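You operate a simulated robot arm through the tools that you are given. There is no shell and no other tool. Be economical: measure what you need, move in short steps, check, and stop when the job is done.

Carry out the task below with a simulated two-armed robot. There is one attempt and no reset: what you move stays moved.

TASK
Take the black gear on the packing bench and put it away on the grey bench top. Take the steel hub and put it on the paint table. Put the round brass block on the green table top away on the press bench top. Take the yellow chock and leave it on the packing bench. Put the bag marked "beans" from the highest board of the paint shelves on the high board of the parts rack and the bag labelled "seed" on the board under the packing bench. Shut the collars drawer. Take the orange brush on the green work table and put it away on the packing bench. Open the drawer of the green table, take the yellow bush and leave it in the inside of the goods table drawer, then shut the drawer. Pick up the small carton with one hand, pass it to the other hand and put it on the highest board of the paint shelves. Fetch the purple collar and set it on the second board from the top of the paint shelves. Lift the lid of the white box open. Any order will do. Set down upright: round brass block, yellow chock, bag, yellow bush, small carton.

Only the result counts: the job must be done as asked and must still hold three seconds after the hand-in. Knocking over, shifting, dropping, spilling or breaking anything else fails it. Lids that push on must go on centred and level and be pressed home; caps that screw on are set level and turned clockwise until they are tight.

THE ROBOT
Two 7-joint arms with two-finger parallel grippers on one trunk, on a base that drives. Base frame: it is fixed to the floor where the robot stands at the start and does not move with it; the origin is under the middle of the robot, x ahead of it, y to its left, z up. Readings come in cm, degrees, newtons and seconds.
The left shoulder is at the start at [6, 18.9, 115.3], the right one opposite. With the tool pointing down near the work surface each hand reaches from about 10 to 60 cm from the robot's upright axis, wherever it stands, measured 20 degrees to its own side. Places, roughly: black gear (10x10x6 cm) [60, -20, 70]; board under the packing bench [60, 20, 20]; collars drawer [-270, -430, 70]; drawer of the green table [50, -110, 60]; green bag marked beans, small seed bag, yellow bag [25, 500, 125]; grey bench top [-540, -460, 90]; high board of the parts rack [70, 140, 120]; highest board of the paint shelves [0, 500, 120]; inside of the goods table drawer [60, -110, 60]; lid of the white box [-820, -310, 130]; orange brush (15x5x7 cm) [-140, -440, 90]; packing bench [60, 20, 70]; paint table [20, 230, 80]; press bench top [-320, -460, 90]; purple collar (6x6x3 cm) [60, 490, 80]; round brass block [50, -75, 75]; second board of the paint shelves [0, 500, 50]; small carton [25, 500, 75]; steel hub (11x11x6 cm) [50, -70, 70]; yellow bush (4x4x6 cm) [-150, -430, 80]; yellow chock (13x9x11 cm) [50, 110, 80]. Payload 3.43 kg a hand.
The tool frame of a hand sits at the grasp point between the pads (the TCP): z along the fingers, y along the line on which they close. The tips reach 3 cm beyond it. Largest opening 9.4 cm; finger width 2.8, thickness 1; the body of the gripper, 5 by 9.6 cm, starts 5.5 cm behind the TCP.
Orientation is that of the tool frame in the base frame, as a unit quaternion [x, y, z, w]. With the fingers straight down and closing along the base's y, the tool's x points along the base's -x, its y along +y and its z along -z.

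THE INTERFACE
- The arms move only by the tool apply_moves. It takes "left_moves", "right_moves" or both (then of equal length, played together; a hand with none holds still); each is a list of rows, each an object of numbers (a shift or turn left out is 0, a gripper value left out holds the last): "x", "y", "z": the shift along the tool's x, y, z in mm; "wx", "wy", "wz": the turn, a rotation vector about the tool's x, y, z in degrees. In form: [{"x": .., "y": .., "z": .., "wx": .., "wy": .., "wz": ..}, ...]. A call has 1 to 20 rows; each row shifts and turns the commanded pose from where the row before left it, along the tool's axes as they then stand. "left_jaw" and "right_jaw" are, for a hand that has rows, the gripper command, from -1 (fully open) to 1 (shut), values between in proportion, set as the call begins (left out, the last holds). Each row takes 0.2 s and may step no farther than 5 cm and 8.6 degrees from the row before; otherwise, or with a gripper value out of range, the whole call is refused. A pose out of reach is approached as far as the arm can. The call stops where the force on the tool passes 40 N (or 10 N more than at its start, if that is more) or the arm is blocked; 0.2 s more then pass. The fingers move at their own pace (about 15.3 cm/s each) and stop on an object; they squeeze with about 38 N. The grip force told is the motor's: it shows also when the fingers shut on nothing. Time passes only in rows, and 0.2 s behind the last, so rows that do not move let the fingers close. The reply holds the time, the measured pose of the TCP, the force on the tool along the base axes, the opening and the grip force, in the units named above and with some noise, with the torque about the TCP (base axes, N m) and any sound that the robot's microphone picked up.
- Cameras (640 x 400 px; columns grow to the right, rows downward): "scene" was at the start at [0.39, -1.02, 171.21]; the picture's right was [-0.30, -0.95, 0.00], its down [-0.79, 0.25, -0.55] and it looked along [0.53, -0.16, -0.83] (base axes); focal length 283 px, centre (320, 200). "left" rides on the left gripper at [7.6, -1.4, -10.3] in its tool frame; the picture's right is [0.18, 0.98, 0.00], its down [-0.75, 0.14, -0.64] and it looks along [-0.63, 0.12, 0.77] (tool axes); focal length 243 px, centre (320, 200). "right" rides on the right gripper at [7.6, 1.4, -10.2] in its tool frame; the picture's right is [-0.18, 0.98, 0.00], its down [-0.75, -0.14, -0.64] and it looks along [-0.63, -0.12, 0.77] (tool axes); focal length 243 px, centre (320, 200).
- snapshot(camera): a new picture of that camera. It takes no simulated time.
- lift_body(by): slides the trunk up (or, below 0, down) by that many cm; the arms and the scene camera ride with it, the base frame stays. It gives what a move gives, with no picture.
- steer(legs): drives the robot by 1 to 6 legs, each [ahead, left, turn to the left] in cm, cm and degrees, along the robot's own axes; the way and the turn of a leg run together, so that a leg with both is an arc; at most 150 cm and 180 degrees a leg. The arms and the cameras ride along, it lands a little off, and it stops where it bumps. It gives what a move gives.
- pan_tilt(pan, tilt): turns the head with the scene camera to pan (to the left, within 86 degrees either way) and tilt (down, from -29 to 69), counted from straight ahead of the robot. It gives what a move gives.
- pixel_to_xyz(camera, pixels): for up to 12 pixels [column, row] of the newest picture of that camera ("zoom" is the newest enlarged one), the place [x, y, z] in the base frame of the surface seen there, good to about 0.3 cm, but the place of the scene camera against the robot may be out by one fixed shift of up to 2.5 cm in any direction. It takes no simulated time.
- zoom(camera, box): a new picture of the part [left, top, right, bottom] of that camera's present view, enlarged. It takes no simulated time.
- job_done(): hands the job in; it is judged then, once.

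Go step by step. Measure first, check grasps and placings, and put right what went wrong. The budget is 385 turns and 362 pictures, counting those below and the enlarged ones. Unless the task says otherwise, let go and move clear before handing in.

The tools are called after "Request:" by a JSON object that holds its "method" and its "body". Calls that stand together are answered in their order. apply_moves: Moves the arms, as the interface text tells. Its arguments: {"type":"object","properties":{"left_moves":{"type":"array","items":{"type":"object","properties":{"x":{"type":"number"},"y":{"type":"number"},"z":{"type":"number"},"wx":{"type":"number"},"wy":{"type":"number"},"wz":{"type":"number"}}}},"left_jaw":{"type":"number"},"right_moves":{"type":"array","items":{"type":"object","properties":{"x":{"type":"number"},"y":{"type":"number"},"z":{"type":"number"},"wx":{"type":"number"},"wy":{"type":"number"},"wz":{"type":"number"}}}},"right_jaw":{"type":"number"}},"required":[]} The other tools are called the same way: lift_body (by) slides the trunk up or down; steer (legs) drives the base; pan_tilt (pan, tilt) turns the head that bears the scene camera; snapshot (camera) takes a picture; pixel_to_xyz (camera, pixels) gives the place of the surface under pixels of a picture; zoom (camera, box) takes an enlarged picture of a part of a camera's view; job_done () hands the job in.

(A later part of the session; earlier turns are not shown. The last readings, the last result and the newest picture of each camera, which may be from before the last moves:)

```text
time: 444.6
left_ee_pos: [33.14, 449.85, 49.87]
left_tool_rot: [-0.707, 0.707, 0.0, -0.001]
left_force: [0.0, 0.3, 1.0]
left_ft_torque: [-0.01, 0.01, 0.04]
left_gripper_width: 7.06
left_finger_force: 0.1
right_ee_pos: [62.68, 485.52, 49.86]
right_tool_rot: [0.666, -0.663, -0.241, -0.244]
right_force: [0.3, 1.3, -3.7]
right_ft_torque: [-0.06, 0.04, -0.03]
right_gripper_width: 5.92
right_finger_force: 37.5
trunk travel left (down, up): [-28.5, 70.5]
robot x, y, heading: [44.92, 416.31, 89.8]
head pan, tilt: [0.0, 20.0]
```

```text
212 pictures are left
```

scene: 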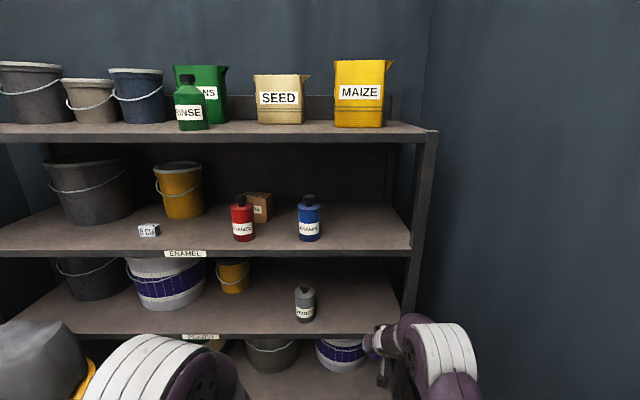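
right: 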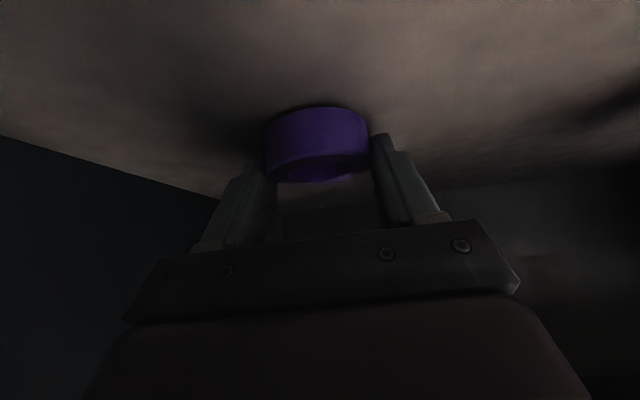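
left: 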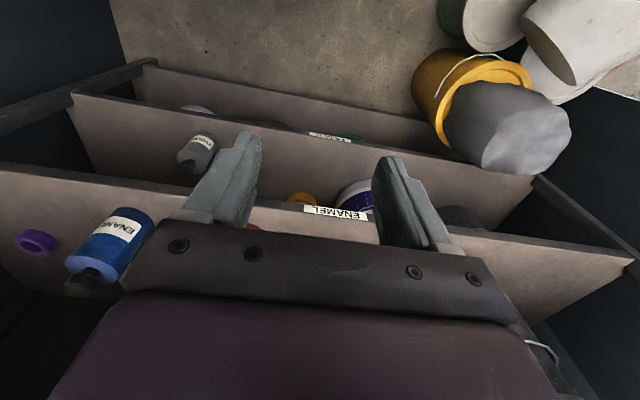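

Just above the board; lower 4 mm, then a further step to contact.

Request:
{"method": "lift_body", "body": {"by": -0.4}}

Request:
{"method": "lift_body", "body": {"by": -0.2}}

```text
time: 445.1
left_ee_pos: [33.07, 449.9, 49.59]
left_tool_rot: [0.707, -0.707, 0.001, 0.0]
left_force: [0.2, 0.7, 0.7]
left_ft_torque: [0.02, 0.0, 0.0]
left_gripper_width: 7.05
left_finger_force: 0.0
right_ee_pos: [62.65, 485.49, 49.46]
right_tool_rot: [0.666, -0.663, -0.241, -0.244]
right_force: [-0.7, -0.4, -3.7]
right_ft_torque: [-0.06, 0.01, -0.04]
right_gripper_width: 5.93
right_finger_force: 37.8
trunk travel left (down, up): [-28.1, 70.9]
robot x, y, heading: [45.62, 416.53, 89.9]
head pan, tilt: [0.0, 20.0]
```

```text
time: 445.7
left_ee_pos: [33.05, 449.73, 49.44]
left_tool_rot: [0.707, -0.707, 0.0, 0.0]
left_force: [0.2, 0.4, 1.0]
left_ft_torque: [0.01, 0.01, 0.0]
left_gripper_width: 7.04
left_finger_force: 0.1
right_ee_pos: [62.68, 485.53, 49.35]
right_tool_rot: [0.664, -0.663, -0.242, -0.245]
right_force: [0.3, -0.9, 3.9]
right_ft_torque: [-0.1, 0.16, 0.07]
right_gripper_width: 5.9
right_finger_force: 37.7
trunk travel left (down, up): [-27.9, 71.1]
robot x, y, heading: [45.27, 416.66, 89.9]
head pan, tilt: [0.0, 20.0]
```

Contact. Open, rise with the trunk, back out and check.

Request:
{"method": "apply_moves", "body": {"right_moves": [{}, {}, {}], "right_jaw": -0.75}}

Request:
{"method": "lift_body", "body": {"by": 4.5}}

Request:
{"method": "steer", "body": {"legs": [[-28, 0, 0]]}}

Request:
{"method": "snapshot", "body": {"camera": "right"}}

```text
time: 446.5
left_ee_pos: [32.96, 449.91, 49.34]
left_tool_rot: [-0.707, 0.708, -0.001, -0.001]
left_force: [0.4, 0.8, -0.3]
left_ft_torque: [-0.04, 0.01, -0.03]
left_gripper_width: 7.04
left_finger_force: 0.0
right_ee_pos: [62.63, 485.55, 49.34]
right_tool_rot: [0.666, -0.662, -0.242, -0.244]
right_force: [0.2, 0.6, 0.4]
right_ft_torque: [-0.04, -0.01, -0.01]
right_gripper_width: 8.23
right_finger_force: 0.0
trunk travel left (down, up): [-27.9, 71.1]
robot x, y, heading: [45.61, 416.87, 90.0]
head pan, tilt: [0.0, 20.0]
```

```text
time: 447.3
left_ee_pos: [33.07, 449.81, 53.99]
left_tool_rot: [0.707, -0.707, 0.001, 0.001]
left_force: [0.2, 0.3, -0.3]
left_ft_torque: [0.01, 0.01, -0.02]
left_gripper_width: 7.06
left_finger_force: 0.0
right_ee_pos: [62.68, 485.47, 53.84]
right_tool_rot: [0.666, -0.663, -0.24, -0.244]
right_force: [0.9, -0.1, -0.1]
right_ft_torque: [-0.01, -0.04, 0.02]
right_gripper_width: 8.24
right_finger_force: 0.1
trunk travel left (down, up): [-32.4, 66.6]
robot x, y, heading: [45.23, 416.88, 89.8]
head pan, tilt: [0.0, 20.0]
```

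```text
time: 449.3
left_ee_pos: [32.97, 421.81, 53.86]
left_tool_rot: [-0.706, 0.708, 0.0, 0.0]
left_force: [0.5, 0.5, 0.4]
left_ft_torque: [0.03, -0.02, 0.0]
left_gripper_width: 7.06
left_finger_force: 0.1
right_ee_pos: [62.52, 457.44, 53.79]
right_tool_rot: [0.665, -0.663, -0.241, -0.245]
right_force: [-0.2, -0.3, 0.6]
right_ft_torque: [0.0, -0.04, 0.01]
right_gripper_width: 8.23
right_finger_force: 0.1
trunk travel left (down, up): [-32.4, 66.6]
robot x, y, heading: [44.93, 388.74, 89.8]
head pan, tilt: [0.0, 20.0]
```

```text
211 pictures are left
```

right: 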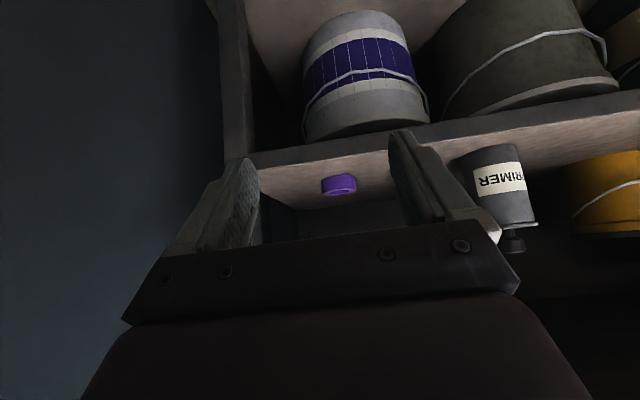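

Collar sits on the board (340,184). Raise the trunk, restore the right hand, and configure the left hand for the carton (close front-back, tilt sideways).

Request:
{"method": "lift_body", "body": {"by": 35}}

Request:
{"method": "apply_moves", "body": {"right_moves": [{"wy": 5}, {"wy": 5}, {"wy": 5, "x": 20}, {"wy": 5, "x": 20}, {"wy": 5, "x": 20}, {"wy": 5}, {"wy": 5}, {"wy": 5}, {}, {}, {}, {}, {}, {}, {}, {}, {}, {}], "left_moves": [{"wz": -5}, {"wz": -5}, {"wz": -5}, {"wz": -5}, {"wz": -5}, {"wz": -5}, {"wz": -5}, {"wz": -5}, {"wz": -5}, {"wz": -5}, {"wz": -5}, {"wz": -5}, {"wz": -5}, {"wz": -5}, {"wz": -5}, {"wz": -5}, {"wz": -5}, {"wz": -5}]}}

Request:
{"method": "apply_moves", "body": {"left_moves": [{"wy": 5}, {"wy": 5}, {"wy": 5}, {"wy": 5}, {"wy": 5}, {"wy": 5}, {"wy": 5}, {"wy": 5}, {"wy": 5}, {"wy": 5}]}}

Request:
{"method": "pan_tilt", "body": {"pan": 0, "tilt": 45}}

Request:
{"method": "snapshot", "body": {"camera": "scene"}}

```text
time: 452.7
left_ee_pos: [33.02, 421.84, 88.96]
left_tool_rot: [-0.707, 0.707, -0.001, -0.001]
left_force: [-0.5, 0.7, -0.5]
left_ft_torque: [0.0, 0.03, 0.02]
left_gripper_width: 7.04
left_finger_force: 0.0
right_ee_pos: [62.77, 457.5, 88.76]
right_tool_rot: [0.665, -0.663, -0.241, -0.244]
right_force: [-0.3, 0.7, 0.4]
right_ft_torque: [-0.01, -0.03, -0.01]
right_gripper_width: 8.23
right_finger_force: 0.1
trunk travel left (down, up): [-67.4, 31.6]
robot x, y, heading: [44.65, 388.38, 89.8]
head pan, tilt: [0.0, 20.0]
```

```text
time: 456.5
left_ee_pos: [33.09, 421.76, 88.82]
left_tool_rot: [1.0, 0.001, 0.0, 0.0]
left_force: [0.6, 0.1, 0.2]
left_ft_torque: [0.0, 0.02, -0.03]
left_gripper_width: 7.04
left_finger_force: 0.2
right_ee_pos: [60.09, 453.73, 86.69]
right_tool_rot: [0.731, -0.677, -0.078, -0.009]
right_force: [0.2, -0.5, 0.1]
right_ft_torque: [0.06, 0.01, 0.02]
right_gripper_width: 8.21
right_finger_force: 0.0
right hand out of reach, approached as far as the arm can: row 1, 2, 3
trunk travel left (down, up): [-67.4, 31.6]
robot x, y, heading: [44.9, 388.37, 90.2]
head pan, tilt: [0.0, 20.0]
```

```text
time: 458.7
left_ee_pos: [32.93, 421.8, 88.81]
left_tool_rot: [0.906, 0.001, 0.424, 0.0]
left_force: [0.0, 0.3, -0.3]
left_ft_torque: [0.0, -0.01, -0.01]
left_gripper_width: 7.06
left_finger_force: 0.1
right_ee_pos: [60.03, 453.76, 86.62]
right_tool_rot: [0.731, -0.678, -0.078, -0.01]
right_force: [0.3, -0.3, 0.7]
right_ft_torque: [-0.02, 0.02, -0.02]
right_gripper_width: 8.23
right_finger_force: 0.0
trunk travel left (down, up): [-67.4, 31.6]
robot x, y, heading: [45.01, 388.56, 89.7]
head pan, tilt: [0.0, 20.0]
```

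```text
time: 459.6
left_ee_pos: [33.01, 421.86, 88.97]
left_tool_rot: [0.906, 0.001, 0.422, 0.0]
left_force: [-0.2, 0.2, 0.6]
left_ft_torque: [0.0, 0.05, 0.0]
left_gripper_width: 7.05
left_finger_force: 0.0
right_ee_pos: [60.18, 453.68, 86.7]
right_tool_rot: [0.731, -0.678, -0.078, -0.009]
right_force: [-0.7, -0.2, 0.2]
right_ft_torque: [0.06, -0.02, -0.01]
right_gripper_width: 8.19
right_finger_force: 0.0
trunk travel left (down, up): [-67.4, 31.6]
robot x, y, heading: [45.17, 388.48, 90.0]
head pan, tilt: [0.0, 45.0]
```

```text
210 pictures are left
```

scene: 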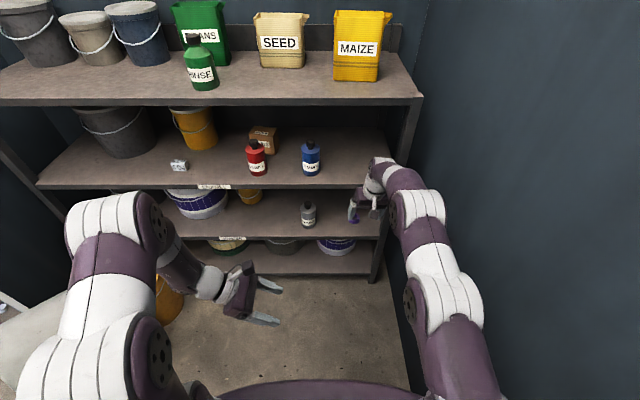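

Left hand is sideways-tilted 50°. Retract and level the right hand, then line the left hand up with the carton.

Request:
{"method": "apply_moves", "body": {"right_moves": [{"x": 40, "wy": 1.5, "wx": 1}, {"x": 40, "wy": 1.5, "wx": 1.5}, {"x": 40, "wy": 2, "wx": 1.5, "wz": 2}, {"x": 40, "wy": 2, "wx": 1.6, "wz": 2}, {"x": 40, "z": -20}, {"x": 40, "z": -20}]}}

Request:
{"method": "snapshot", "body": {"camera": "left"}}

```text
time: 461.0
left_ee_pos: [33.07, 421.71, 88.85]
left_tool_rot: [0.906, 0.0, 0.423, 0.0]
left_force: [-0.1, -0.8, 0.1]
left_ft_torque: [0.04, -0.02, 0.01]
left_gripper_width: 7.01
left_finger_force: 0.0
right_ee_pos: [61.19, 429.73, 89.38]
right_tool_rot: [0.709, -0.705, 0.0, -0.002]
right_force: [0.1, -0.1, 0.0]
right_ft_torque: [0.04, 0.01, 0.05]
right_gripper_width: 8.19
right_finger_force: 0.0
trunk travel left (down, up): [-67.4, 31.6]
robot x, y, heading: [45.28, 388.72, 90.2]
head pan, tilt: [0.0, 45.0]
```

```text
209 pictures are left
```

left: 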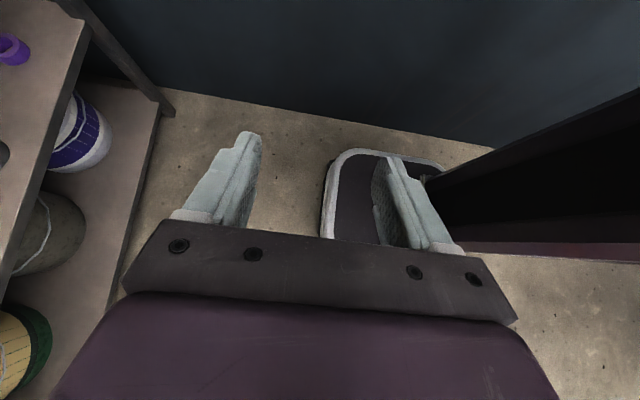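

Lower the trunk 20 cm so the forearm can stay below the top board, and raise the hand by the arm instead.

Request:
{"method": "lift_body", "body": {"by": -20}}

Request:
{"method": "apply_moves", "body": {"left_moves": [{"x": 31, "z": -26}, {"x": 31, "z": -26}, {"x": 31, "z": -26}, {"x": 31, "z": -26}, {"x": 31, "z": -25}, {"x": 31, "z": -25}]}}

Request:
{"method": "snapshot", "body": {"camera": "scene"}}

```text
time: 463.2
left_ee_pos: [33.01, 421.79, 68.96]
left_tool_rot: [0.906, 0.0, 0.423, 0.0]
left_force: [0.4, 0.5, -0.7]
left_ft_torque: [-0.02, -0.01, -0.01]
left_gripper_width: 7.06
left_finger_force: 0.1
right_ee_pos: [61.08, 429.96, 69.35]
right_tool_rot: [0.709, -0.706, -0.001, -0.003]
right_force: [0.0, -0.1, -0.4]
right_ft_torque: [0.03, 0.01, 0.01]
right_gripper_width: 8.22
right_finger_force: 0.0
trunk travel left (down, up): [-47.4, 51.6]
robot x, y, heading: [45.15, 388.46, 89.6]
head pan, tilt: [0.0, 45.0]
```

```text
time: 464.6
left_ee_pos: [33.68, 420.21, 78.69]
left_tool_rot: [0.908, 0.001, 0.42, -0.001]
left_force: [-0.5, -0.7, -0.5]
left_ft_torque: [-0.01, 0.02, 0.03]
left_gripper_width: 7.06
left_finger_force: 0.0
left hand out of reach, approached as far as the arm can: row 3, 4, 5, 6
right_ee_pos: [61.23, 429.93, 69.26]
right_tool_rot: [0.709, -0.705, -0.002, -0.001]
right_force: [0.5, -0.3, 0.3]
right_ft_torque: [-0.03, 0.01, 0.02]
right_gripper_width: 8.21
right_finger_force: 0.1
trunk travel left (down, up): [-47.4, 51.6]
robot x, y, heading: [45.07, 388.02, 89.8]
head pan, tilt: [0.0, 45.0]
```

```text
208 pictures are left
```

scene: 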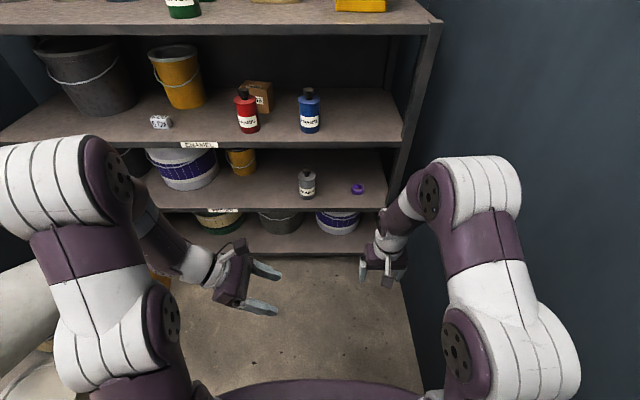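

Close in, the elbow is too bent. Extend the hand forward 20 cm first, then raise.

Request:
{"method": "apply_moves", "body": {"left_moves": [{"y": -40}, {"y": -40}, {"y": -40}, {"y": -40}, {"y": -40}, {"x": 23, "z": -20}, {"x": 23, "z": -20}, {"x": 23, "z": -20}, {"x": 23, "z": -20}, {"x": 23, "z": -20}]}}

Request:
{"method": "snapshot", "body": {"camera": "scene"}}

```text
time: 466.8
left_ee_pos: [43.29, 429.39, 82.35]
left_tool_rot: [0.908, 0.003, 0.419, -0.005]
left_force: [0.3, 0.0, 0.4]
left_ft_torque: [-0.02, -0.01, 0.03]
left_gripper_width: 7.06
left_finger_force: 0.0
left hand out of reach, approached as far as the arm can: row 1, 2, 3, 4, 5, 6, 7, 8, 9, 10
right_ee_pos: [61.21, 429.93, 69.25]
right_tool_rot: [0.709, -0.705, -0.002, -0.003]
right_force: [-0.2, -0.9, -0.3]
right_ft_torque: [-0.02, 0.01, -0.02]
right_gripper_width: 8.26
right_finger_force: 0.0
trunk travel left (down, up): [-47.4, 51.6]
robot x, y, heading: [45.31, 388.48, 90.0]
head pan, tilt: [0.0, 45.0]
```

```text
207 pictures are left
```

scene: 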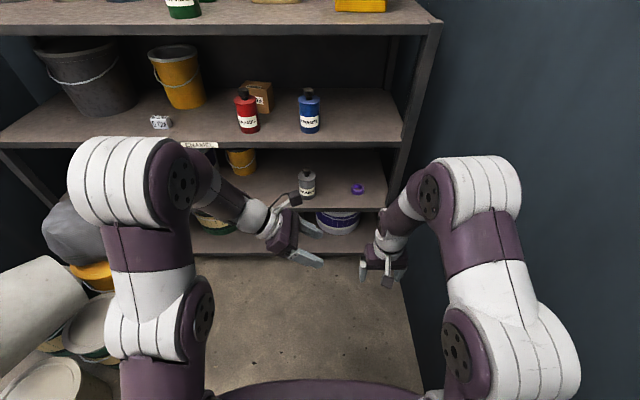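

The sideways approach is outside the wrist's range. New plan: turn the carton on the shelf with a gentle push on its right front side so the narrow side can be gripped from the left front. First undo the side tilt and raise the trunk.

Request:
{"method": "apply_moves", "body": {"left_moves": [{"wy": -5}, {"wy": -5}, {"wy": -5}, {"wy": -5}, {"wy": -5}, {"wy": -5}, {"wy": -5}, {"wy": -5}, {"wy": -5}, {"wy": -5}], "left_jaw": 1}}

Request:
{"method": "lift_body", "body": {"by": 15}}

Request:
{"method": "apply_moves", "body": {"left_moves": [{"wx": 5}, {"wx": 5}, {"wx": 5}, {"wx": 5}, {"y": -35, "wx": 3}, {"y": -35, "wx": 3}, {"y": -35, "wx": 3}, {"y": -35, "wx": 3}, {"wx": 4}, {"wx": 4}]}}

Request:
{"method": "snapshot", "body": {"camera": "scene"}}

```text
time: 469.0
left_ee_pos: [43.3, 429.57, 82.16]
left_tool_rot: [1.0, 0.0, 0.0, 0.001]
left_force: [0.1, -0.1, -0.6]
left_ft_torque: [-0.01, 0.01, 0.02]
left_gripper_width: 0.01
left_finger_force: 32.8
right_ee_pos: [61.15, 430.07, 69.35]
right_tool_rot: [0.709, -0.705, -0.001, -0.003]
right_force: [0.5, 0.0, -0.6]
right_ft_torque: [0.0, -0.01, -0.02]
right_gripper_width: 8.21
right_finger_force: 0.0
trunk travel left (down, up): [-47.4, 51.6]
robot x, y, heading: [45.27, 388.7, 89.7]
head pan, tilt: [0.0, 45.0]
```

```text
time: 470.7
left_ee_pos: [43.36, 429.65, 97.13]
left_tool_rot: [1.0, 0.0, -0.001, 0.001]
left_force: [0.3, 0.2, -0.2]
left_ft_torque: [-0.01, -0.01, 0.01]
left_gripper_width: 0.0
left_finger_force: 33.3
right_ee_pos: [61.09, 429.89, 84.24]
right_tool_rot: [0.709, -0.705, -0.001, -0.002]
right_force: [-0.4, 0.6, 0.0]
right_ft_torque: [-0.04, 0.02, 0.0]
right_gripper_width: 8.23
right_finger_force: 0.0
trunk travel left (down, up): [-62.4, 36.6]
robot x, y, heading: [45.52, 388.52, 89.7]
head pan, tilt: [0.0, 45.0]
```

```text
time: 472.9
left_ee_pos: [43.34, 442.34, 102.98]
left_tool_rot: [0.94, 0.0, 0.001, -0.342]
left_force: [0.0, -1.3, 0.1]
left_ft_torque: [-0.04, 0.01, 0.0]
left_gripper_width: 0.02
left_finger_force: 33.5
right_ee_pos: [61.19, 429.84, 84.3]
right_tool_rot: [0.709, -0.705, 0.0, -0.002]
right_force: [-0.2, -0.6, 0.2]
right_ft_torque: [0.01, -0.02, -0.02]
right_gripper_width: 8.24
right_finger_force: 0.0
trunk travel left (down, up): [-62.4, 36.6]
robot x, y, heading: [45.35, 388.75, 90.0]
head pan, tilt: [0.0, 45.0]
```

```text
206 pictures are left
```

scene: 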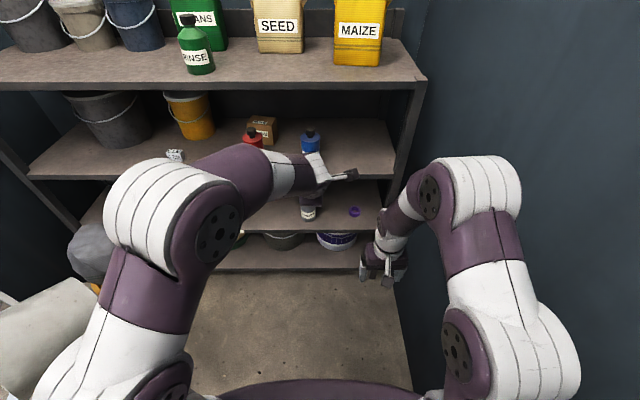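

Fist tilted 40°. Move the base so the left fist is in front of the shelf near x≈25 and look with the left camera.

Request:
{"method": "steer", "body": {"legs": [[18, 10, 0]]}}

Request:
{"method": "apply_moves", "body": {"left_moves": [{"x": -40}, {"x": -40}], "right_moves": [{"x": 40}, {"x": 30}]}}

Request:
{"method": "snapshot", "body": {"camera": "left"}}

```text
time: 474.5
left_ee_pos: [33.15, 460.22, 103.08]
left_tool_rot: [0.94, 0.0, 0.001, -0.341]
left_force: [-0.4, 0.4, 0.8]
left_ft_torque: [-0.03, 0.02, 0.02]
left_gripper_width: 0.0
left_finger_force: 33.2
right_ee_pos: [51.03, 447.81, 84.18]
right_tool_rot: [0.709, -0.706, 0.0, -0.001]
right_force: [0.3, 1.0, 0.5]
right_ft_torque: [0.01, 0.01, 0.0]
right_gripper_width: 8.21
right_finger_force: 0.0
trunk travel left (down, up): [-62.4, 36.6]
robot x, y, heading: [35.24, 406.9, 89.8]
head pan, tilt: [0.0, 45.0]
```

```text
time: 475.1
left_ee_pos: [25.21, 460.16, 103.06]
left_tool_rot: [0.94, 0.0, 0.0, -0.342]
left_force: [-0.7, 0.3, 0.1]
left_ft_torque: [0.03, -0.03, 0.02]
left_gripper_width: 0.0
left_finger_force: 33.1
right_ee_pos: [51.02, 440.82, 84.02]
right_tool_rot: [0.709, -0.705, -0.001, -0.003]
right_force: [-0.7, -0.2, -0.1]
right_ft_torque: [0.03, 0.01, 0.0]
right_gripper_width: 8.22
right_finger_force: 0.0
trunk travel left (down, up): [-62.4, 36.6]
robot x, y, heading: [35.07, 406.19, 89.8]
head pan, tilt: [0.0, 45.0]
```

```text
205 pictures are left
```

left: 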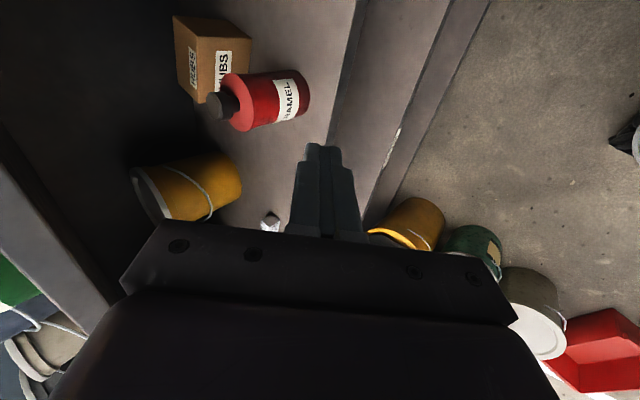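

The carton is at (210,50), the red bottle at (260,100). Measure.

Request:
{"method": "pixel_to_xyz", "body": {"camera": "left", "pixels": [[185, 60], [178, 25], [195, 95], [248, 42], [230, 60], [215, 40], [208, 85], [225, 104], [245, 90], [290, 95], [250, 125], [205, 20]]}}

Request:
{"method": "zoom", "body": {"camera": "left", "box": [150, 0, 350, 140]}}

```text
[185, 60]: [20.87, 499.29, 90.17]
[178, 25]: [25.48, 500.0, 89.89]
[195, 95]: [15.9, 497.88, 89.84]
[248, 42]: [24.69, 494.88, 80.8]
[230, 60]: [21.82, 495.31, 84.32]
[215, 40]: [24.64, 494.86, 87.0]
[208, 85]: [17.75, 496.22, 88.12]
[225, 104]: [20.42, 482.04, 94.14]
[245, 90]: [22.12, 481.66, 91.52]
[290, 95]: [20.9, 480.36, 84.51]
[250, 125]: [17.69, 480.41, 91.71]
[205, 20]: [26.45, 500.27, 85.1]
```

```text
2.86 times, centred on (250, 70) of left
```

zoom: 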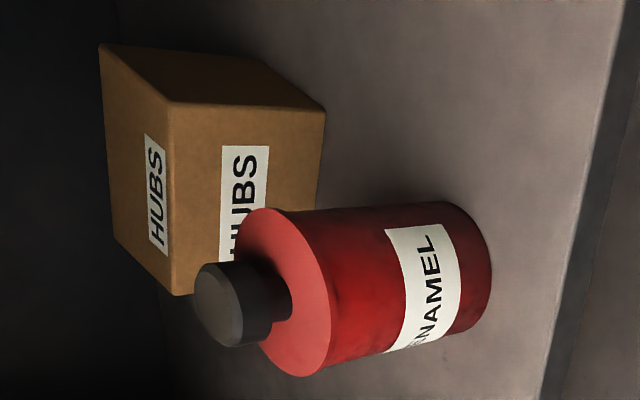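

Measure the bottle's right flank and more of the carton.

Request:
{"method": "pixel_to_xyz", "body": {"camera": "left", "pixels": [[270, 76], [290, 73], [300, 72], [285, 80], [240, 76], [262, 40], [240, 22], [188, 16], [200, 99], [300, 110]]}}

```text
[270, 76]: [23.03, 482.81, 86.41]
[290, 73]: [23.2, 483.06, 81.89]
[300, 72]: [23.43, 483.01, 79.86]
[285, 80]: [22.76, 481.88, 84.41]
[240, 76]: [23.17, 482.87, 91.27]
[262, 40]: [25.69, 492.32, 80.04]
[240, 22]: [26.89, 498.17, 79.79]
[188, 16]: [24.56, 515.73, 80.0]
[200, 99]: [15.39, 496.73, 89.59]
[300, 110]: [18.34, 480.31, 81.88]
```

Query exact carton corners: top-front edge (210,38)–(211,102), top-back edge (187,18)–(190,84).

Request:
{"method": "pixel_to_xyz", "body": {"camera": "left", "pixels": [[210, 39], [208, 39], [210, 100], [208, 100], [188, 20], [190, 22], [193, 82], [191, 80], [257, 38], [259, 42]]}}

```text
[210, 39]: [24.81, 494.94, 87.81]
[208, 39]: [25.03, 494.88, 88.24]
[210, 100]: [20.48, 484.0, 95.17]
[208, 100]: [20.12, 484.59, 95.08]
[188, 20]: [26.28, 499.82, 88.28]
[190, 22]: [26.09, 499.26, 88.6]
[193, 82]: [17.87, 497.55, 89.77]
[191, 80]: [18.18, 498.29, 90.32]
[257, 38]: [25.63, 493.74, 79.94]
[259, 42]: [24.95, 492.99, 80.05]
```

I'll push with the fist yawed 20° left, which keeps the hand body well clear of both bottles. Yaw the hand now.

Request:
{"method": "apply_moves", "body": {"left_moves": [{"wy": -3.2, "wz": -3.83}, {"wy": -3.2, "wz": -3.83}, {"wy": -3.2, "wz": -3.83}, {"wy": -3.2, "wz": -3.83}]}}

```text
time: 476.1
left_ee_pos: [25.25, 460.18, 103.0]
left_tool_rot: [0.926, 0.164, -0.06, -0.336]
left_force: [0.3, -0.5, 0.1]
left_ft_torque: [-0.02, 0.01, -0.01]
left_gripper_width: 0.01
left_finger_force: 33.0
right_ee_pos: [51.01, 440.85, 84.08]
right_tool_rot: [0.709, -0.705, -0.001, -0.002]
right_force: [0.3, 0.2, -0.2]
right_ft_torque: [-0.02, -0.03, -0.01]
right_gripper_width: 8.22
right_finger_force: 0.1
trunk travel left (down, up): [-62.4, 36.6]
robot x, y, heading: [34.99, 406.29, 90.0]
head pan, tilt: [0.0, 45.0]
```

Lower to z≈87 at x≈26.8 in front of the shelf, then drive in 24 cm.

Request:
{"method": "apply_moves", "body": {"left_moves": [{"x": 3.5, "y": 26, "z": 29.3}, {"x": 3.5, "y": 26, "z": 29.3}, {"x": 3.5, "y": 26, "z": 29.3}, {"x": 3.5, "y": 26, "z": 29}]}}

Request:
{"method": "snapshot", "body": {"camera": "left"}}

```text
time: 477.1
left_ee_pos: [26.73, 460.54, 87.37]
left_tool_rot: [0.927, 0.162, -0.06, -0.333]
left_force: [0.7, -0.2, -1.2]
left_ft_torque: [0.02, -0.01, 0.0]
left_gripper_width: 0.0
left_finger_force: 32.9
left hand out of reach, approached as far as the arm can: row 4
right_ee_pos: [51.12, 440.93, 84.22]
right_tool_rot: [0.709, -0.705, 0.0, -0.002]
right_force: [0.0, -0.2, -0.7]
right_ft_torque: [0.0, -0.01, -0.01]
right_gripper_width: 8.23
right_finger_force: 0.1
trunk travel left (down, up): [-62.4, 36.6]
robot x, y, heading: [35.12, 406.23, 90.0]
head pan, tilt: [0.0, 45.0]
```

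```text
203 pictures are left
```

left: 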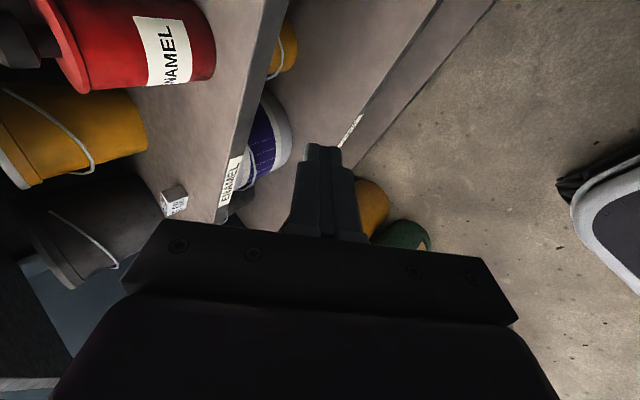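

Drive in 24 cm and check.

Request:
{"method": "steer", "body": {"legs": [[24, 0, 0]]}}

Request:
{"method": "snapshot", "body": {"camera": "left"}}

Request:
{"method": "snapshot", "body": {"camera": "scene"}}

```text
time: 478.9
left_ee_pos: [26.79, 484.44, 87.45]
left_tool_rot: [0.927, 0.162, -0.059, -0.333]
left_force: [0.5, 0.1, -0.4]
left_ft_torque: [-0.03, -0.02, -0.02]
left_gripper_width: 0.0
left_finger_force: 33.0
right_ee_pos: [51.3, 464.58, 84.2]
right_tool_rot: [0.709, -0.706, -0.001, -0.002]
right_force: [0.2, 0.6, -0.6]
right_ft_torque: [-0.03, 0.01, 0.01]
right_gripper_width: 8.21
right_finger_force: 0.1
trunk travel left (down, up): [-62.4, 36.6]
robot x, y, heading: [35.15, 429.94, 89.7]
head pan, tilt: [0.0, 45.0]
```

```text
202 pictures are left
```

left: 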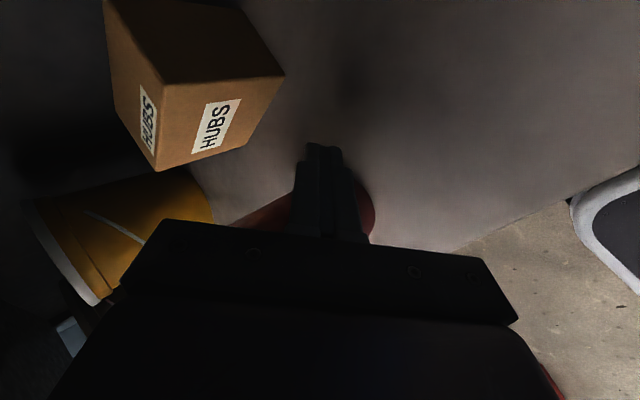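

```text
201 pictures are left
```

scene: 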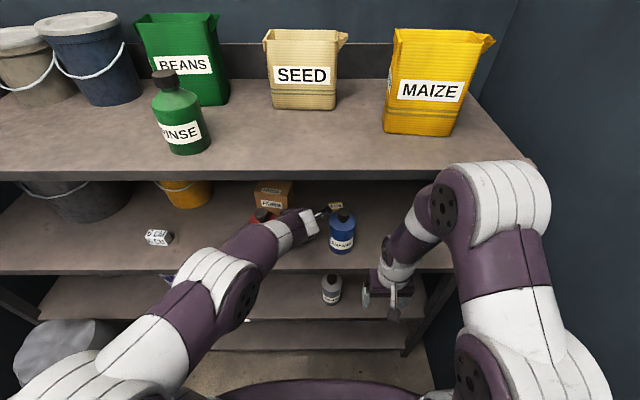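

The fist is past the bottle. Measure the carton again from here.

Request:
{"method": "pixel_to_xyz", "body": {"camera": "left", "pixels": [[165, 88], [275, 80], [159, 160], [235, 140], [218, 120], [200, 40], [125, 20], [130, 70]]}}

```text
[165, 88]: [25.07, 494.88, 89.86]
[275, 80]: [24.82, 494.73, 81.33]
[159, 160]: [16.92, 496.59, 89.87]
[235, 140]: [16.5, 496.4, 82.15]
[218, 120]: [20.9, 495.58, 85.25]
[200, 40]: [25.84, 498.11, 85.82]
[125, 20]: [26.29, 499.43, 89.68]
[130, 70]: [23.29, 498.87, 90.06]
```

Shift the fist left 1.2 cm and drive 7 cm ahead to just reach the carton's right front corner.

Request:
{"method": "apply_moves", "body": {"left_moves": [{"x": -11.3, "y": -3.2, "z": 2.7}]}}

Request:
{"method": "steer", "body": {"legs": [[7, 0, 0]]}}

Request:
{"method": "snapshot", "body": {"camera": "left"}}

```text
time: 479.3
left_ee_pos: [25.67, 484.27, 87.59]
left_tool_rot: [0.927, 0.162, -0.059, -0.333]
left_force: [-0.5, 0.1, -1.0]
left_ft_torque: [-0.04, -0.01, -0.05]
left_gripper_width: 0.0
left_finger_force: 33.4
right_ee_pos: [51.26, 464.55, 84.2]
right_tool_rot: [0.709, -0.705, -0.001, -0.003]
right_force: [-1.0, -0.4, 0.7]
right_ft_torque: [0.01, -0.04, -0.02]
right_gripper_width: 8.25
right_finger_force: 0.1
trunk travel left (down, up): [-62.4, 36.6]
robot x, y, heading: [35.4, 430.17, 89.9]
head pan, tilt: [0.0, 45.0]
```

```text
time: 480.3
left_ee_pos: [25.61, 491.45, 87.56]
left_tool_rot: [0.927, 0.16, -0.058, -0.333]
left_force: [0.0, -0.1, -1.2]
left_ft_torque: [-0.01, 0.02, 0.01]
left_gripper_width: 0.01
left_finger_force: 33.0
right_ee_pos: [51.4, 471.51, 84.18]
right_tool_rot: [0.709, -0.705, -0.001, -0.002]
right_force: [0.3, 0.3, 0.6]
right_ft_torque: [-0.03, -0.02, 0.03]
right_gripper_width: 8.22
right_finger_force: 0.0
trunk travel left (down, up): [-62.4, 36.6]
robot x, y, heading: [35.28, 437.22, 89.8]
head pan, tilt: [0.0, 45.0]
```

```text
200 pictures are left
```

left: 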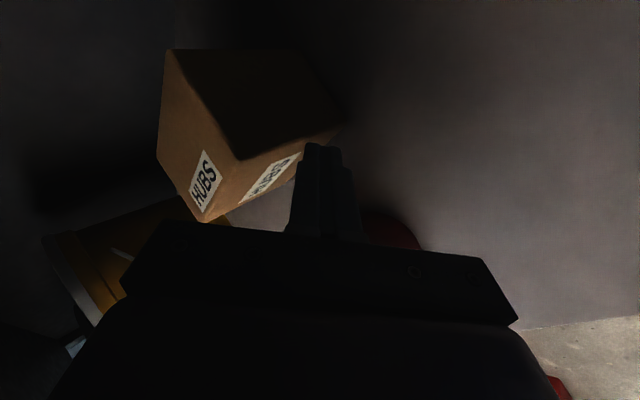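

Almost touching. Push forward 4 cm slowly with the arm.

Request:
{"method": "apply_moves", "body": {"left_moves": [{"x": 2.8, "y": -5.8, "z": 4.8}, {"x": 2.8, "y": -5.8, "z": 4.8}, {"x": 2.8, "y": -5.8, "z": 4.8}, {"x": 2.8, "y": -5.8, "z": 4.8}, {"x": 2.8, "y": -5.8, "z": 4.8}]}}

Request:
{"method": "snapshot", "body": {"camera": "left"}}

```text
time: 481.5
left_ee_pos: [25.78, 495.51, 87.64]
left_tool_rot: [0.927, 0.161, -0.059, -0.334]
left_force: [0.3, -1.8, -0.5]
left_ft_torque: [-0.02, -0.02, -0.02]
left_gripper_width: 0.0
left_finger_force: 33.0
right_ee_pos: [51.26, 471.51, 84.31]
right_tool_rot: [0.708, -0.706, -0.002, -0.002]
right_force: [-0.4, 0.3, 0.4]
right_ft_torque: [0.02, -0.01, 0.02]
right_gripper_width: 8.23
right_finger_force: 0.1
trunk travel left (down, up): [-62.4, 36.6]
robot x, y, heading: [35.08, 437.37, 89.6]
head pan, tilt: [0.0, 45.0]
```

```text
199 pictures are left
```

left: 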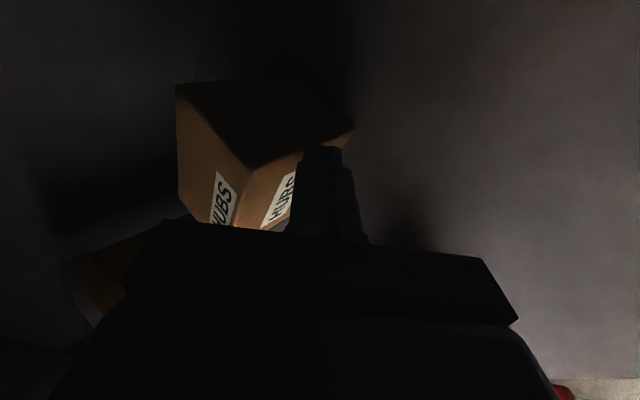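

It is moving easily (1.8 N). Another 4 cm, then look from outside.

Request:
{"method": "apply_moves", "body": {"left_moves": [{"x": 2.8, "y": -5.8, "z": 4.8}, {"x": 2.8, "y": -5.8, "z": 4.8}, {"x": 2.8, "y": -5.8, "z": 4.8}, {"x": 2.8, "y": -5.8, "z": 4.8}, {"x": 2.8, "y": -5.8, "z": 4.8}]}}

Request:
{"method": "snapshot", "body": {"camera": "left"}}

Request:
{"method": "pixel_to_xyz", "body": {"camera": "left", "pixels": [[200, 130], [260, 180], [230, 120], [280, 110], [320, 120]]}}

```text
time: 482.9
left_ee_pos: [25.3, 497.34, 86.45]
left_tool_rot: [0.931, 0.157, -0.065, -0.323]
left_force: [2.3, -0.2, 1.9]
left_ft_torque: [-0.03, -0.03, -0.06]
left_gripper_width: 0.0
left_finger_force: 32.9
right_ee_pos: [50.88, 470.56, 84.51]
right_tool_rot: [0.71, -0.704, -0.003, -0.006]
right_force: [0.8, -0.7, 0.0]
right_ft_torque: [-0.01, 0.0, -0.02]
right_gripper_width: 8.23
right_finger_force: 0.1
trunk travel left (down, up): [-62.4, 36.6]
robot x, y, heading: [34.99, 436.96, 89.9]
head pan, tilt: [0.0, 45.0]
stopped in row 5 (left hand): the arm was blocked; the commanded pose is now the measured one
```

```text
198 pictures are left
```

left: 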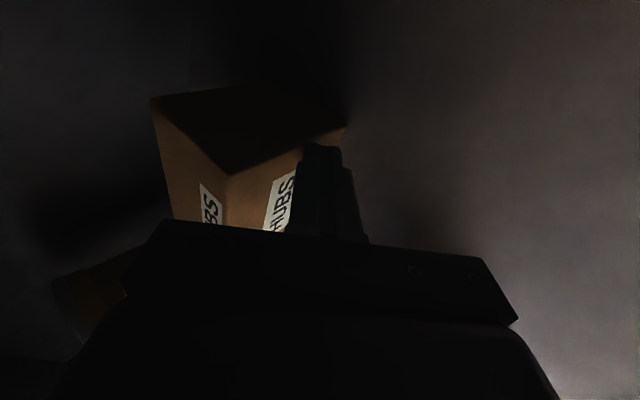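

```text
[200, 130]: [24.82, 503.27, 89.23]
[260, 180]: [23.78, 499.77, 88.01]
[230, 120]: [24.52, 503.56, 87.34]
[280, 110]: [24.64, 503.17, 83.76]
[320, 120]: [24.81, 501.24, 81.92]
```

Some arm part met the shelf; stop here. Back out and look at the result.

Request:
{"method": "steer", "body": {"legs": [[-12, 0, 0]]}}

Request:
{"method": "snapshot", "body": {"camera": "left"}}

Request:
{"method": "snapshot", "body": {"camera": "scene"}}

```text
time: 484.2
left_ee_pos: [25.55, 486.36, 86.68]
left_tool_rot: [0.93, 0.159, -0.062, -0.325]
left_force: [0.1, 0.3, -0.5]
left_ft_torque: [-0.02, -0.01, -0.04]
left_gripper_width: 0.0
left_finger_force: 33.2
right_ee_pos: [51.01, 459.12, 84.19]
right_tool_rot: [0.71, -0.705, -0.001, -0.002]
right_force: [0.1, 0.2, -0.4]
right_ft_torque: [0.02, 0.01, 0.03]
right_gripper_width: 8.23
right_finger_force: 0.1
trunk travel left (down, up): [-62.4, 36.6]
robot x, y, heading: [35.14, 424.65, 90.1]
head pan, tilt: [0.0, 45.0]
```

```text
197 pictures are left
```

left: 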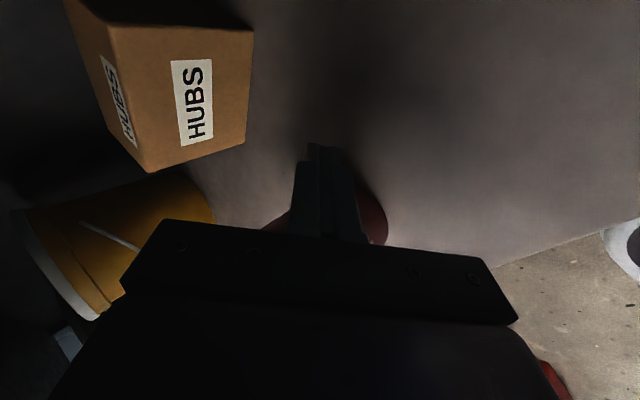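

```text
196 pictures are left
```

scene: 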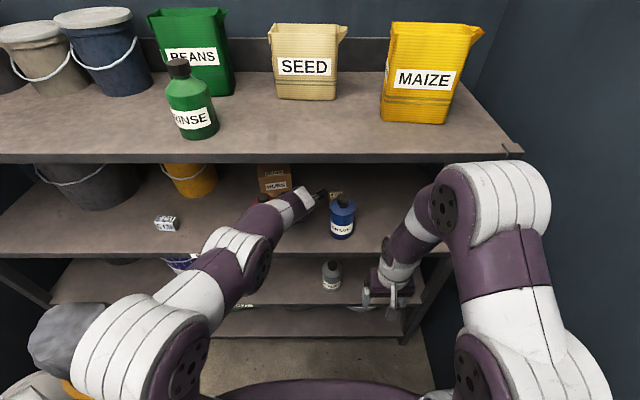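

Carton has turned some. Measure its faces now.

Request:
{"method": "pixel_to_xyz", "body": {"camera": "left", "pixels": [[115, 30], [245, 40], [240, 140], [150, 165], [145, 155], [200, 90], [90, 20], [80, 5], [130, 140], [200, 10]]}}

```text
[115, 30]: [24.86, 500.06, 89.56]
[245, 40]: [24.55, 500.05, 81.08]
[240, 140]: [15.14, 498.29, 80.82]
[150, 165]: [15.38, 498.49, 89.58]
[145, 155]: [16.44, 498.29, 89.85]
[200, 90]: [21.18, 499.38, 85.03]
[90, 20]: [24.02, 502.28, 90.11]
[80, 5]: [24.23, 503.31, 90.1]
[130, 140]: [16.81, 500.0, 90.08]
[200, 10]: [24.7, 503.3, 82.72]
```

Now yaw is about +10° (was -12°). The forearm probably rubs the lower board edge, so raise the trunk 8 cm and lower the hand by the arm, then push on.

Request:
{"method": "lift_body", "body": {"by": 8}}

Request:
{"method": "apply_moves", "body": {"left_moves": [{"y": 17, "z": 20}, {"y": 17, "z": 20}, {"y": 17, "z": 20}]}}

Request:
{"method": "snapshot", "body": {"camera": "scene"}}

```text
time: 485.3
left_ee_pos: [25.36, 486.05, 93.79]
left_tool_rot: [0.933, 0.158, -0.066, -0.318]
left_force: [-0.2, 0.3, -0.1]
left_ft_torque: [0.03, 0.01, 0.0]
left_gripper_width: 0.01
left_finger_force: 32.7
right_ee_pos: [51.04, 459.29, 92.09]
right_tool_rot: [0.709, -0.705, -0.001, -0.003]
right_force: [0.5, 0.3, 0.5]
right_ft_torque: [0.02, 0.01, -0.04]
right_gripper_width: 8.21
right_finger_force: 0.0
trunk travel left (down, up): [-70.4, 28.6]
robot x, y, heading: [35.05, 424.92, 90.1]
head pan, tilt: [0.0, 45.0]
```

```text
time: 486.1
left_ee_pos: [25.29, 486.21, 86.82]
left_tool_rot: [0.93, 0.159, -0.062, -0.327]
left_force: [0.3, 0.9, 0.0]
left_ft_torque: [0.0, 0.0, 0.0]
left_gripper_width: 0.01
left_finger_force: 33.2
right_ee_pos: [50.84, 459.14, 92.27]
right_tool_rot: [0.71, -0.704, -0.001, -0.003]
right_force: [0.1, 0.2, 0.3]
right_ft_torque: [-0.01, -0.01, 0.0]
right_gripper_width: 8.24
right_finger_force: 0.0
trunk travel left (down, up): [-70.4, 28.6]
robot x, y, heading: [34.88, 424.96, 90.1]
head pan, tilt: [0.0, 45.0]
```

```text
195 pictures are left
```

scene: 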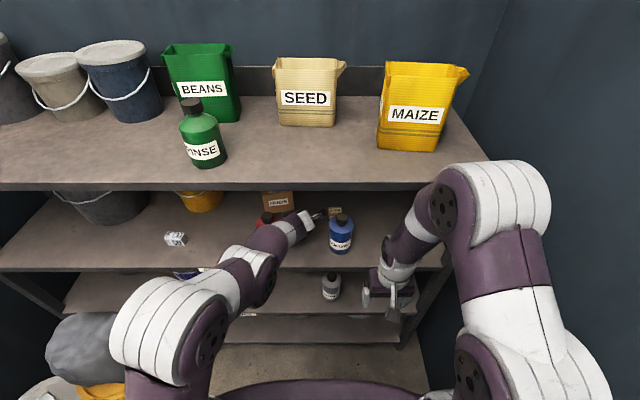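

Retract the right hand 8 cm, then drive ahead 11 cm to contact.

Request:
{"method": "apply_moves", "body": {"right_moves": [{"x": 30, "y": -20}, {"x": 30, "y": -20}, {"x": 20, "y": -10}]}}

Request:
{"method": "steer", "body": {"legs": [[10, 0, 0]]}}

Request:
{"method": "snapshot", "body": {"camera": "left"}}

```text
time: 486.9
left_ee_pos: [25.29, 486.07, 86.88]
left_tool_rot: [0.93, 0.159, -0.062, -0.326]
left_force: [0.2, 0.4, 0.0]
left_ft_torque: [-0.01, 0.02, -0.02]
left_gripper_width: 0.0
left_finger_force: 32.7
right_ee_pos: [55.97, 451.15, 92.13]
right_tool_rot: [0.71, -0.705, -0.002, -0.002]
right_force: [0.5, -0.2, 0.6]
right_ft_torque: [0.0, 0.0, 0.01]
right_gripper_width: 8.23
right_finger_force: 0.1
trunk travel left (down, up): [-70.4, 28.6]
robot x, y, heading: [35.41, 424.81, 89.9]
head pan, tilt: [0.0, 45.0]
```

```text
time: 488.2
left_ee_pos: [25.18, 495.35, 85.86]
left_tool_rot: [0.933, 0.157, -0.066, -0.317]
left_force: [0.2, 0.4, -0.2]
left_ft_torque: [-0.02, -0.01, 0.02]
left_gripper_width: 0.0
left_finger_force: 33.0
right_ee_pos: [55.96, 461.18, 92.26]
right_tool_rot: [0.709, -0.705, -0.001, -0.003]
right_force: [0.0, 1.2, -0.3]
right_ft_torque: [0.02, -0.02, -0.03]
right_gripper_width: 8.25
right_finger_force: 0.0
trunk travel left (down, up): [-70.4, 28.6]
robot x, y, heading: [35.08, 434.22, 90.0]
head pan, tilt: [0.0, 45.0]
stopped in leg 1: the robot was blocked; the commanded pose is now the measured one
```

```text
194 pictures are left
```

left: 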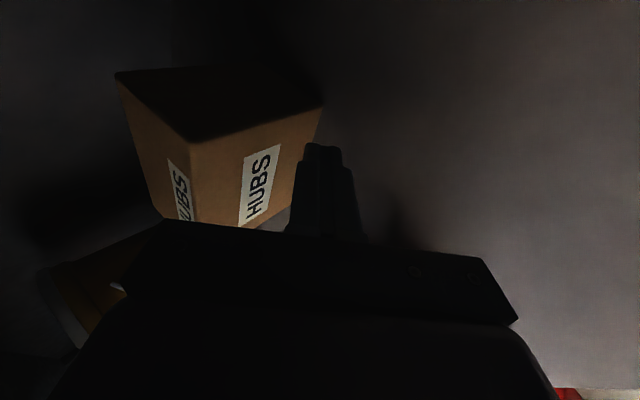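

The forearm meets the top board's front edge; a lower shoulder is better. Back out, lower the trunk 16 cm, raise the hand by the arm.

Request:
{"method": "steer", "body": {"legs": [[-27, 0, 0]]}}

Request:
{"method": "lift_body", "body": {"by": -16}}

Request:
{"method": "apply_moves", "body": {"left_moves": [{"y": -26, "z": -31}, {"y": -26, "z": -31}, {"y": -26, "z": -31}, {"y": -25, "z": -31}]}}

Request:
{"method": "snapshot", "body": {"camera": "scene"}}

```text
time: 490.1
left_ee_pos: [25.53, 468.35, 85.98]
left_tool_rot: [0.933, 0.156, -0.066, -0.319]
left_force: [0.7, -0.2, 0.0]
left_ft_torque: [-0.02, -0.02, -0.01]
left_gripper_width: 0.0
left_finger_force: 33.1
right_ee_pos: [56.03, 434.05, 92.17]
right_tool_rot: [0.709, -0.705, -0.001, -0.002]
right_force: [0.6, -0.6, 0.5]
right_ft_torque: [0.02, 0.0, 0.0]
right_gripper_width: 8.24
right_finger_force: 0.0
trunk travel left (down, up): [-70.4, 28.6]
robot x, y, heading: [35.06, 407.48, 89.8]
head pan, tilt: [0.0, 45.0]
```

```text
time: 491.9
left_ee_pos: [25.24, 468.46, 70.01]
left_tool_rot: [0.933, 0.156, -0.066, -0.318]
left_force: [-0.3, 0.1, -0.1]
left_ft_torque: [-0.02, -0.01, 0.01]
left_gripper_width: 0.02
left_finger_force: 32.9
right_ee_pos: [56.0, 434.14, 76.16]
right_tool_rot: [0.708, -0.706, -0.001, -0.003]
right_force: [-0.9, 0.2, -0.8]
right_ft_torque: [0.01, 0.02, 0.03]
right_gripper_width: 8.27
right_finger_force: 0.0
trunk travel left (down, up): [-54.4, 44.6]
robot x, y, heading: [34.8, 407.84, 90.2]
head pan, tilt: [0.0, 45.0]
```

```text
time: 492.9
left_ee_pos: [25.46, 468.92, 86.01]
left_tool_rot: [0.933, 0.155, -0.067, -0.318]
left_force: [-1.3, 0.0, 0.0]
left_ft_torque: [0.0, 0.0, 0.04]
left_gripper_width: 0.01
left_finger_force: 32.8
right_ee_pos: [56.08, 433.92, 76.18]
right_tool_rot: [0.708, -0.706, -0.002, -0.002]
right_force: [0.3, -0.3, 0.0]
right_ft_torque: [-0.01, -0.01, 0.0]
right_gripper_width: 8.2
right_finger_force: 0.0
trunk travel left (down, up): [-54.4, 44.6]
robot x, y, heading: [34.93, 407.25, 89.6]
head pan, tilt: [0.0, 45.0]
```

```text
193 pictures are left
```

scene: 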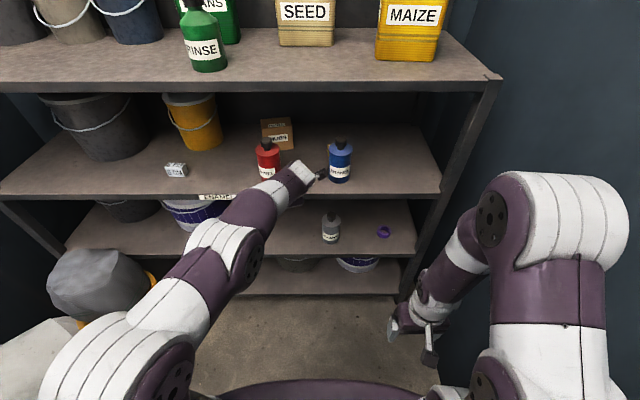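

The forearm is now low. Drive in: 27 cm to contact, then push 8 cm more.

Request:
{"method": "steer", "body": {"legs": [[27, 0, 0]]}}

Request:
{"method": "steer", "body": {"legs": [[8, 0, 0]]}}

Request:
{"method": "snapshot", "body": {"camera": "left"}}

```text
time: 494.8
left_ee_pos: [25.52, 495.85, 85.97]
left_tool_rot: [0.933, 0.156, -0.066, -0.318]
left_force: [0.5, 0.5, 0.3]
left_ft_torque: [-0.03, 0.04, 0.0]
left_gripper_width: 0.01
left_finger_force: 33.0
right_ee_pos: [55.93, 460.99, 76.19]
right_tool_rot: [0.709, -0.705, -0.001, -0.001]
right_force: [0.2, 0.6, -0.4]
right_ft_torque: [-0.01, 0.02, 0.0]
right_gripper_width: 8.21
right_finger_force: 0.0
trunk travel left (down, up): [-54.4, 44.6]
robot x, y, heading: [35.28, 434.57, 90.2]
head pan, tilt: [0.0, 45.0]
```

```text
time: 495.9
left_ee_pos: [25.46, 503.91, 85.92]
left_tool_rot: [0.933, 0.156, -0.067, -0.317]
left_force: [0.7, 0.5, 0.8]
left_ft_torque: [0.03, -0.03, 0.03]
left_gripper_width: 0.01
left_finger_force: 33.1
right_ee_pos: [55.85, 468.86, 76.21]
right_tool_rot: [0.709, -0.705, 0.0, -0.002]
right_force: [0.2, -0.5, -0.3]
right_ft_torque: [0.02, 0.02, 0.02]
right_gripper_width: 8.24
right_finger_force: 0.1
trunk travel left (down, up): [-54.4, 44.6]
robot x, y, heading: [35.09, 442.76, 90.0]
head pan, tilt: [0.0, 45.0]
```

```text
192 pictures are left
```

left: 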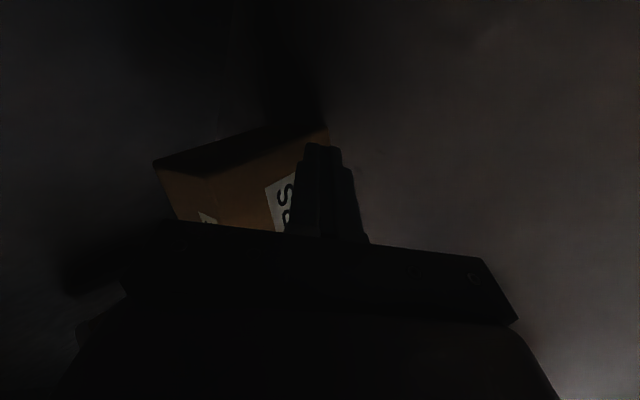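

Back out 12 cm and measure.

Request:
{"method": "steer", "body": {"legs": [[-14, 0, 0]]}}

Request:
{"method": "snapshot", "body": {"camera": "left"}}

Request:
{"method": "pixel_to_xyz", "body": {"camera": "left", "pixels": [[140, 60], [200, 60], [260, 60], [200, 110], [240, 110], [150, 110], [270, 80], [160, 150]]}}

```text
time: 497.2
left_ee_pos: [25.56, 489.74, 86.03]
left_tool_rot: [0.933, 0.155, -0.066, -0.317]
left_force: [0.4, -0.3, 1.1]
left_ft_torque: [0.02, -0.01, 0.0]
left_gripper_width: 0.0
left_finger_force: 32.6
right_ee_pos: [56.06, 454.93, 76.23]
right_tool_rot: [0.709, -0.705, -0.002, -0.002]
right_force: [0.3, 0.2, 0.6]
right_ft_torque: [0.02, 0.01, -0.01]
right_gripper_width: 8.22
right_finger_force: 0.0
trunk travel left (down, up): [-54.4, 44.6]
robot x, y, heading: [35.08, 428.9, 89.9]
head pan, tilt: [0.0, 45.0]
```

```text
191 pictures are left
```

left: 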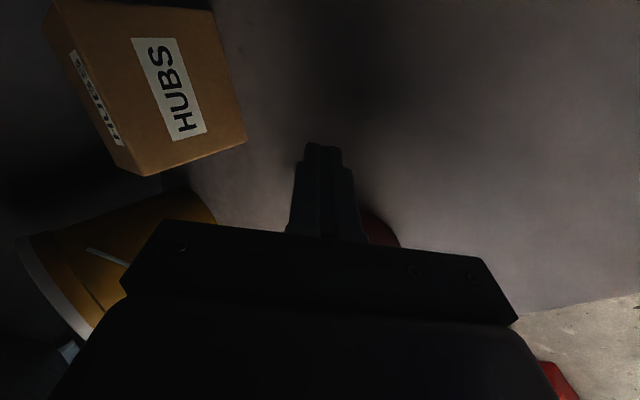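

```text
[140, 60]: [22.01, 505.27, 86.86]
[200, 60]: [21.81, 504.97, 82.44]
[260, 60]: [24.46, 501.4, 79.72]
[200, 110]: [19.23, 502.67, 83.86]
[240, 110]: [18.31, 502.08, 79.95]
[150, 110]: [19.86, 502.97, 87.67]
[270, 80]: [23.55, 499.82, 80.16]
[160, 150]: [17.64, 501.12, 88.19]
```

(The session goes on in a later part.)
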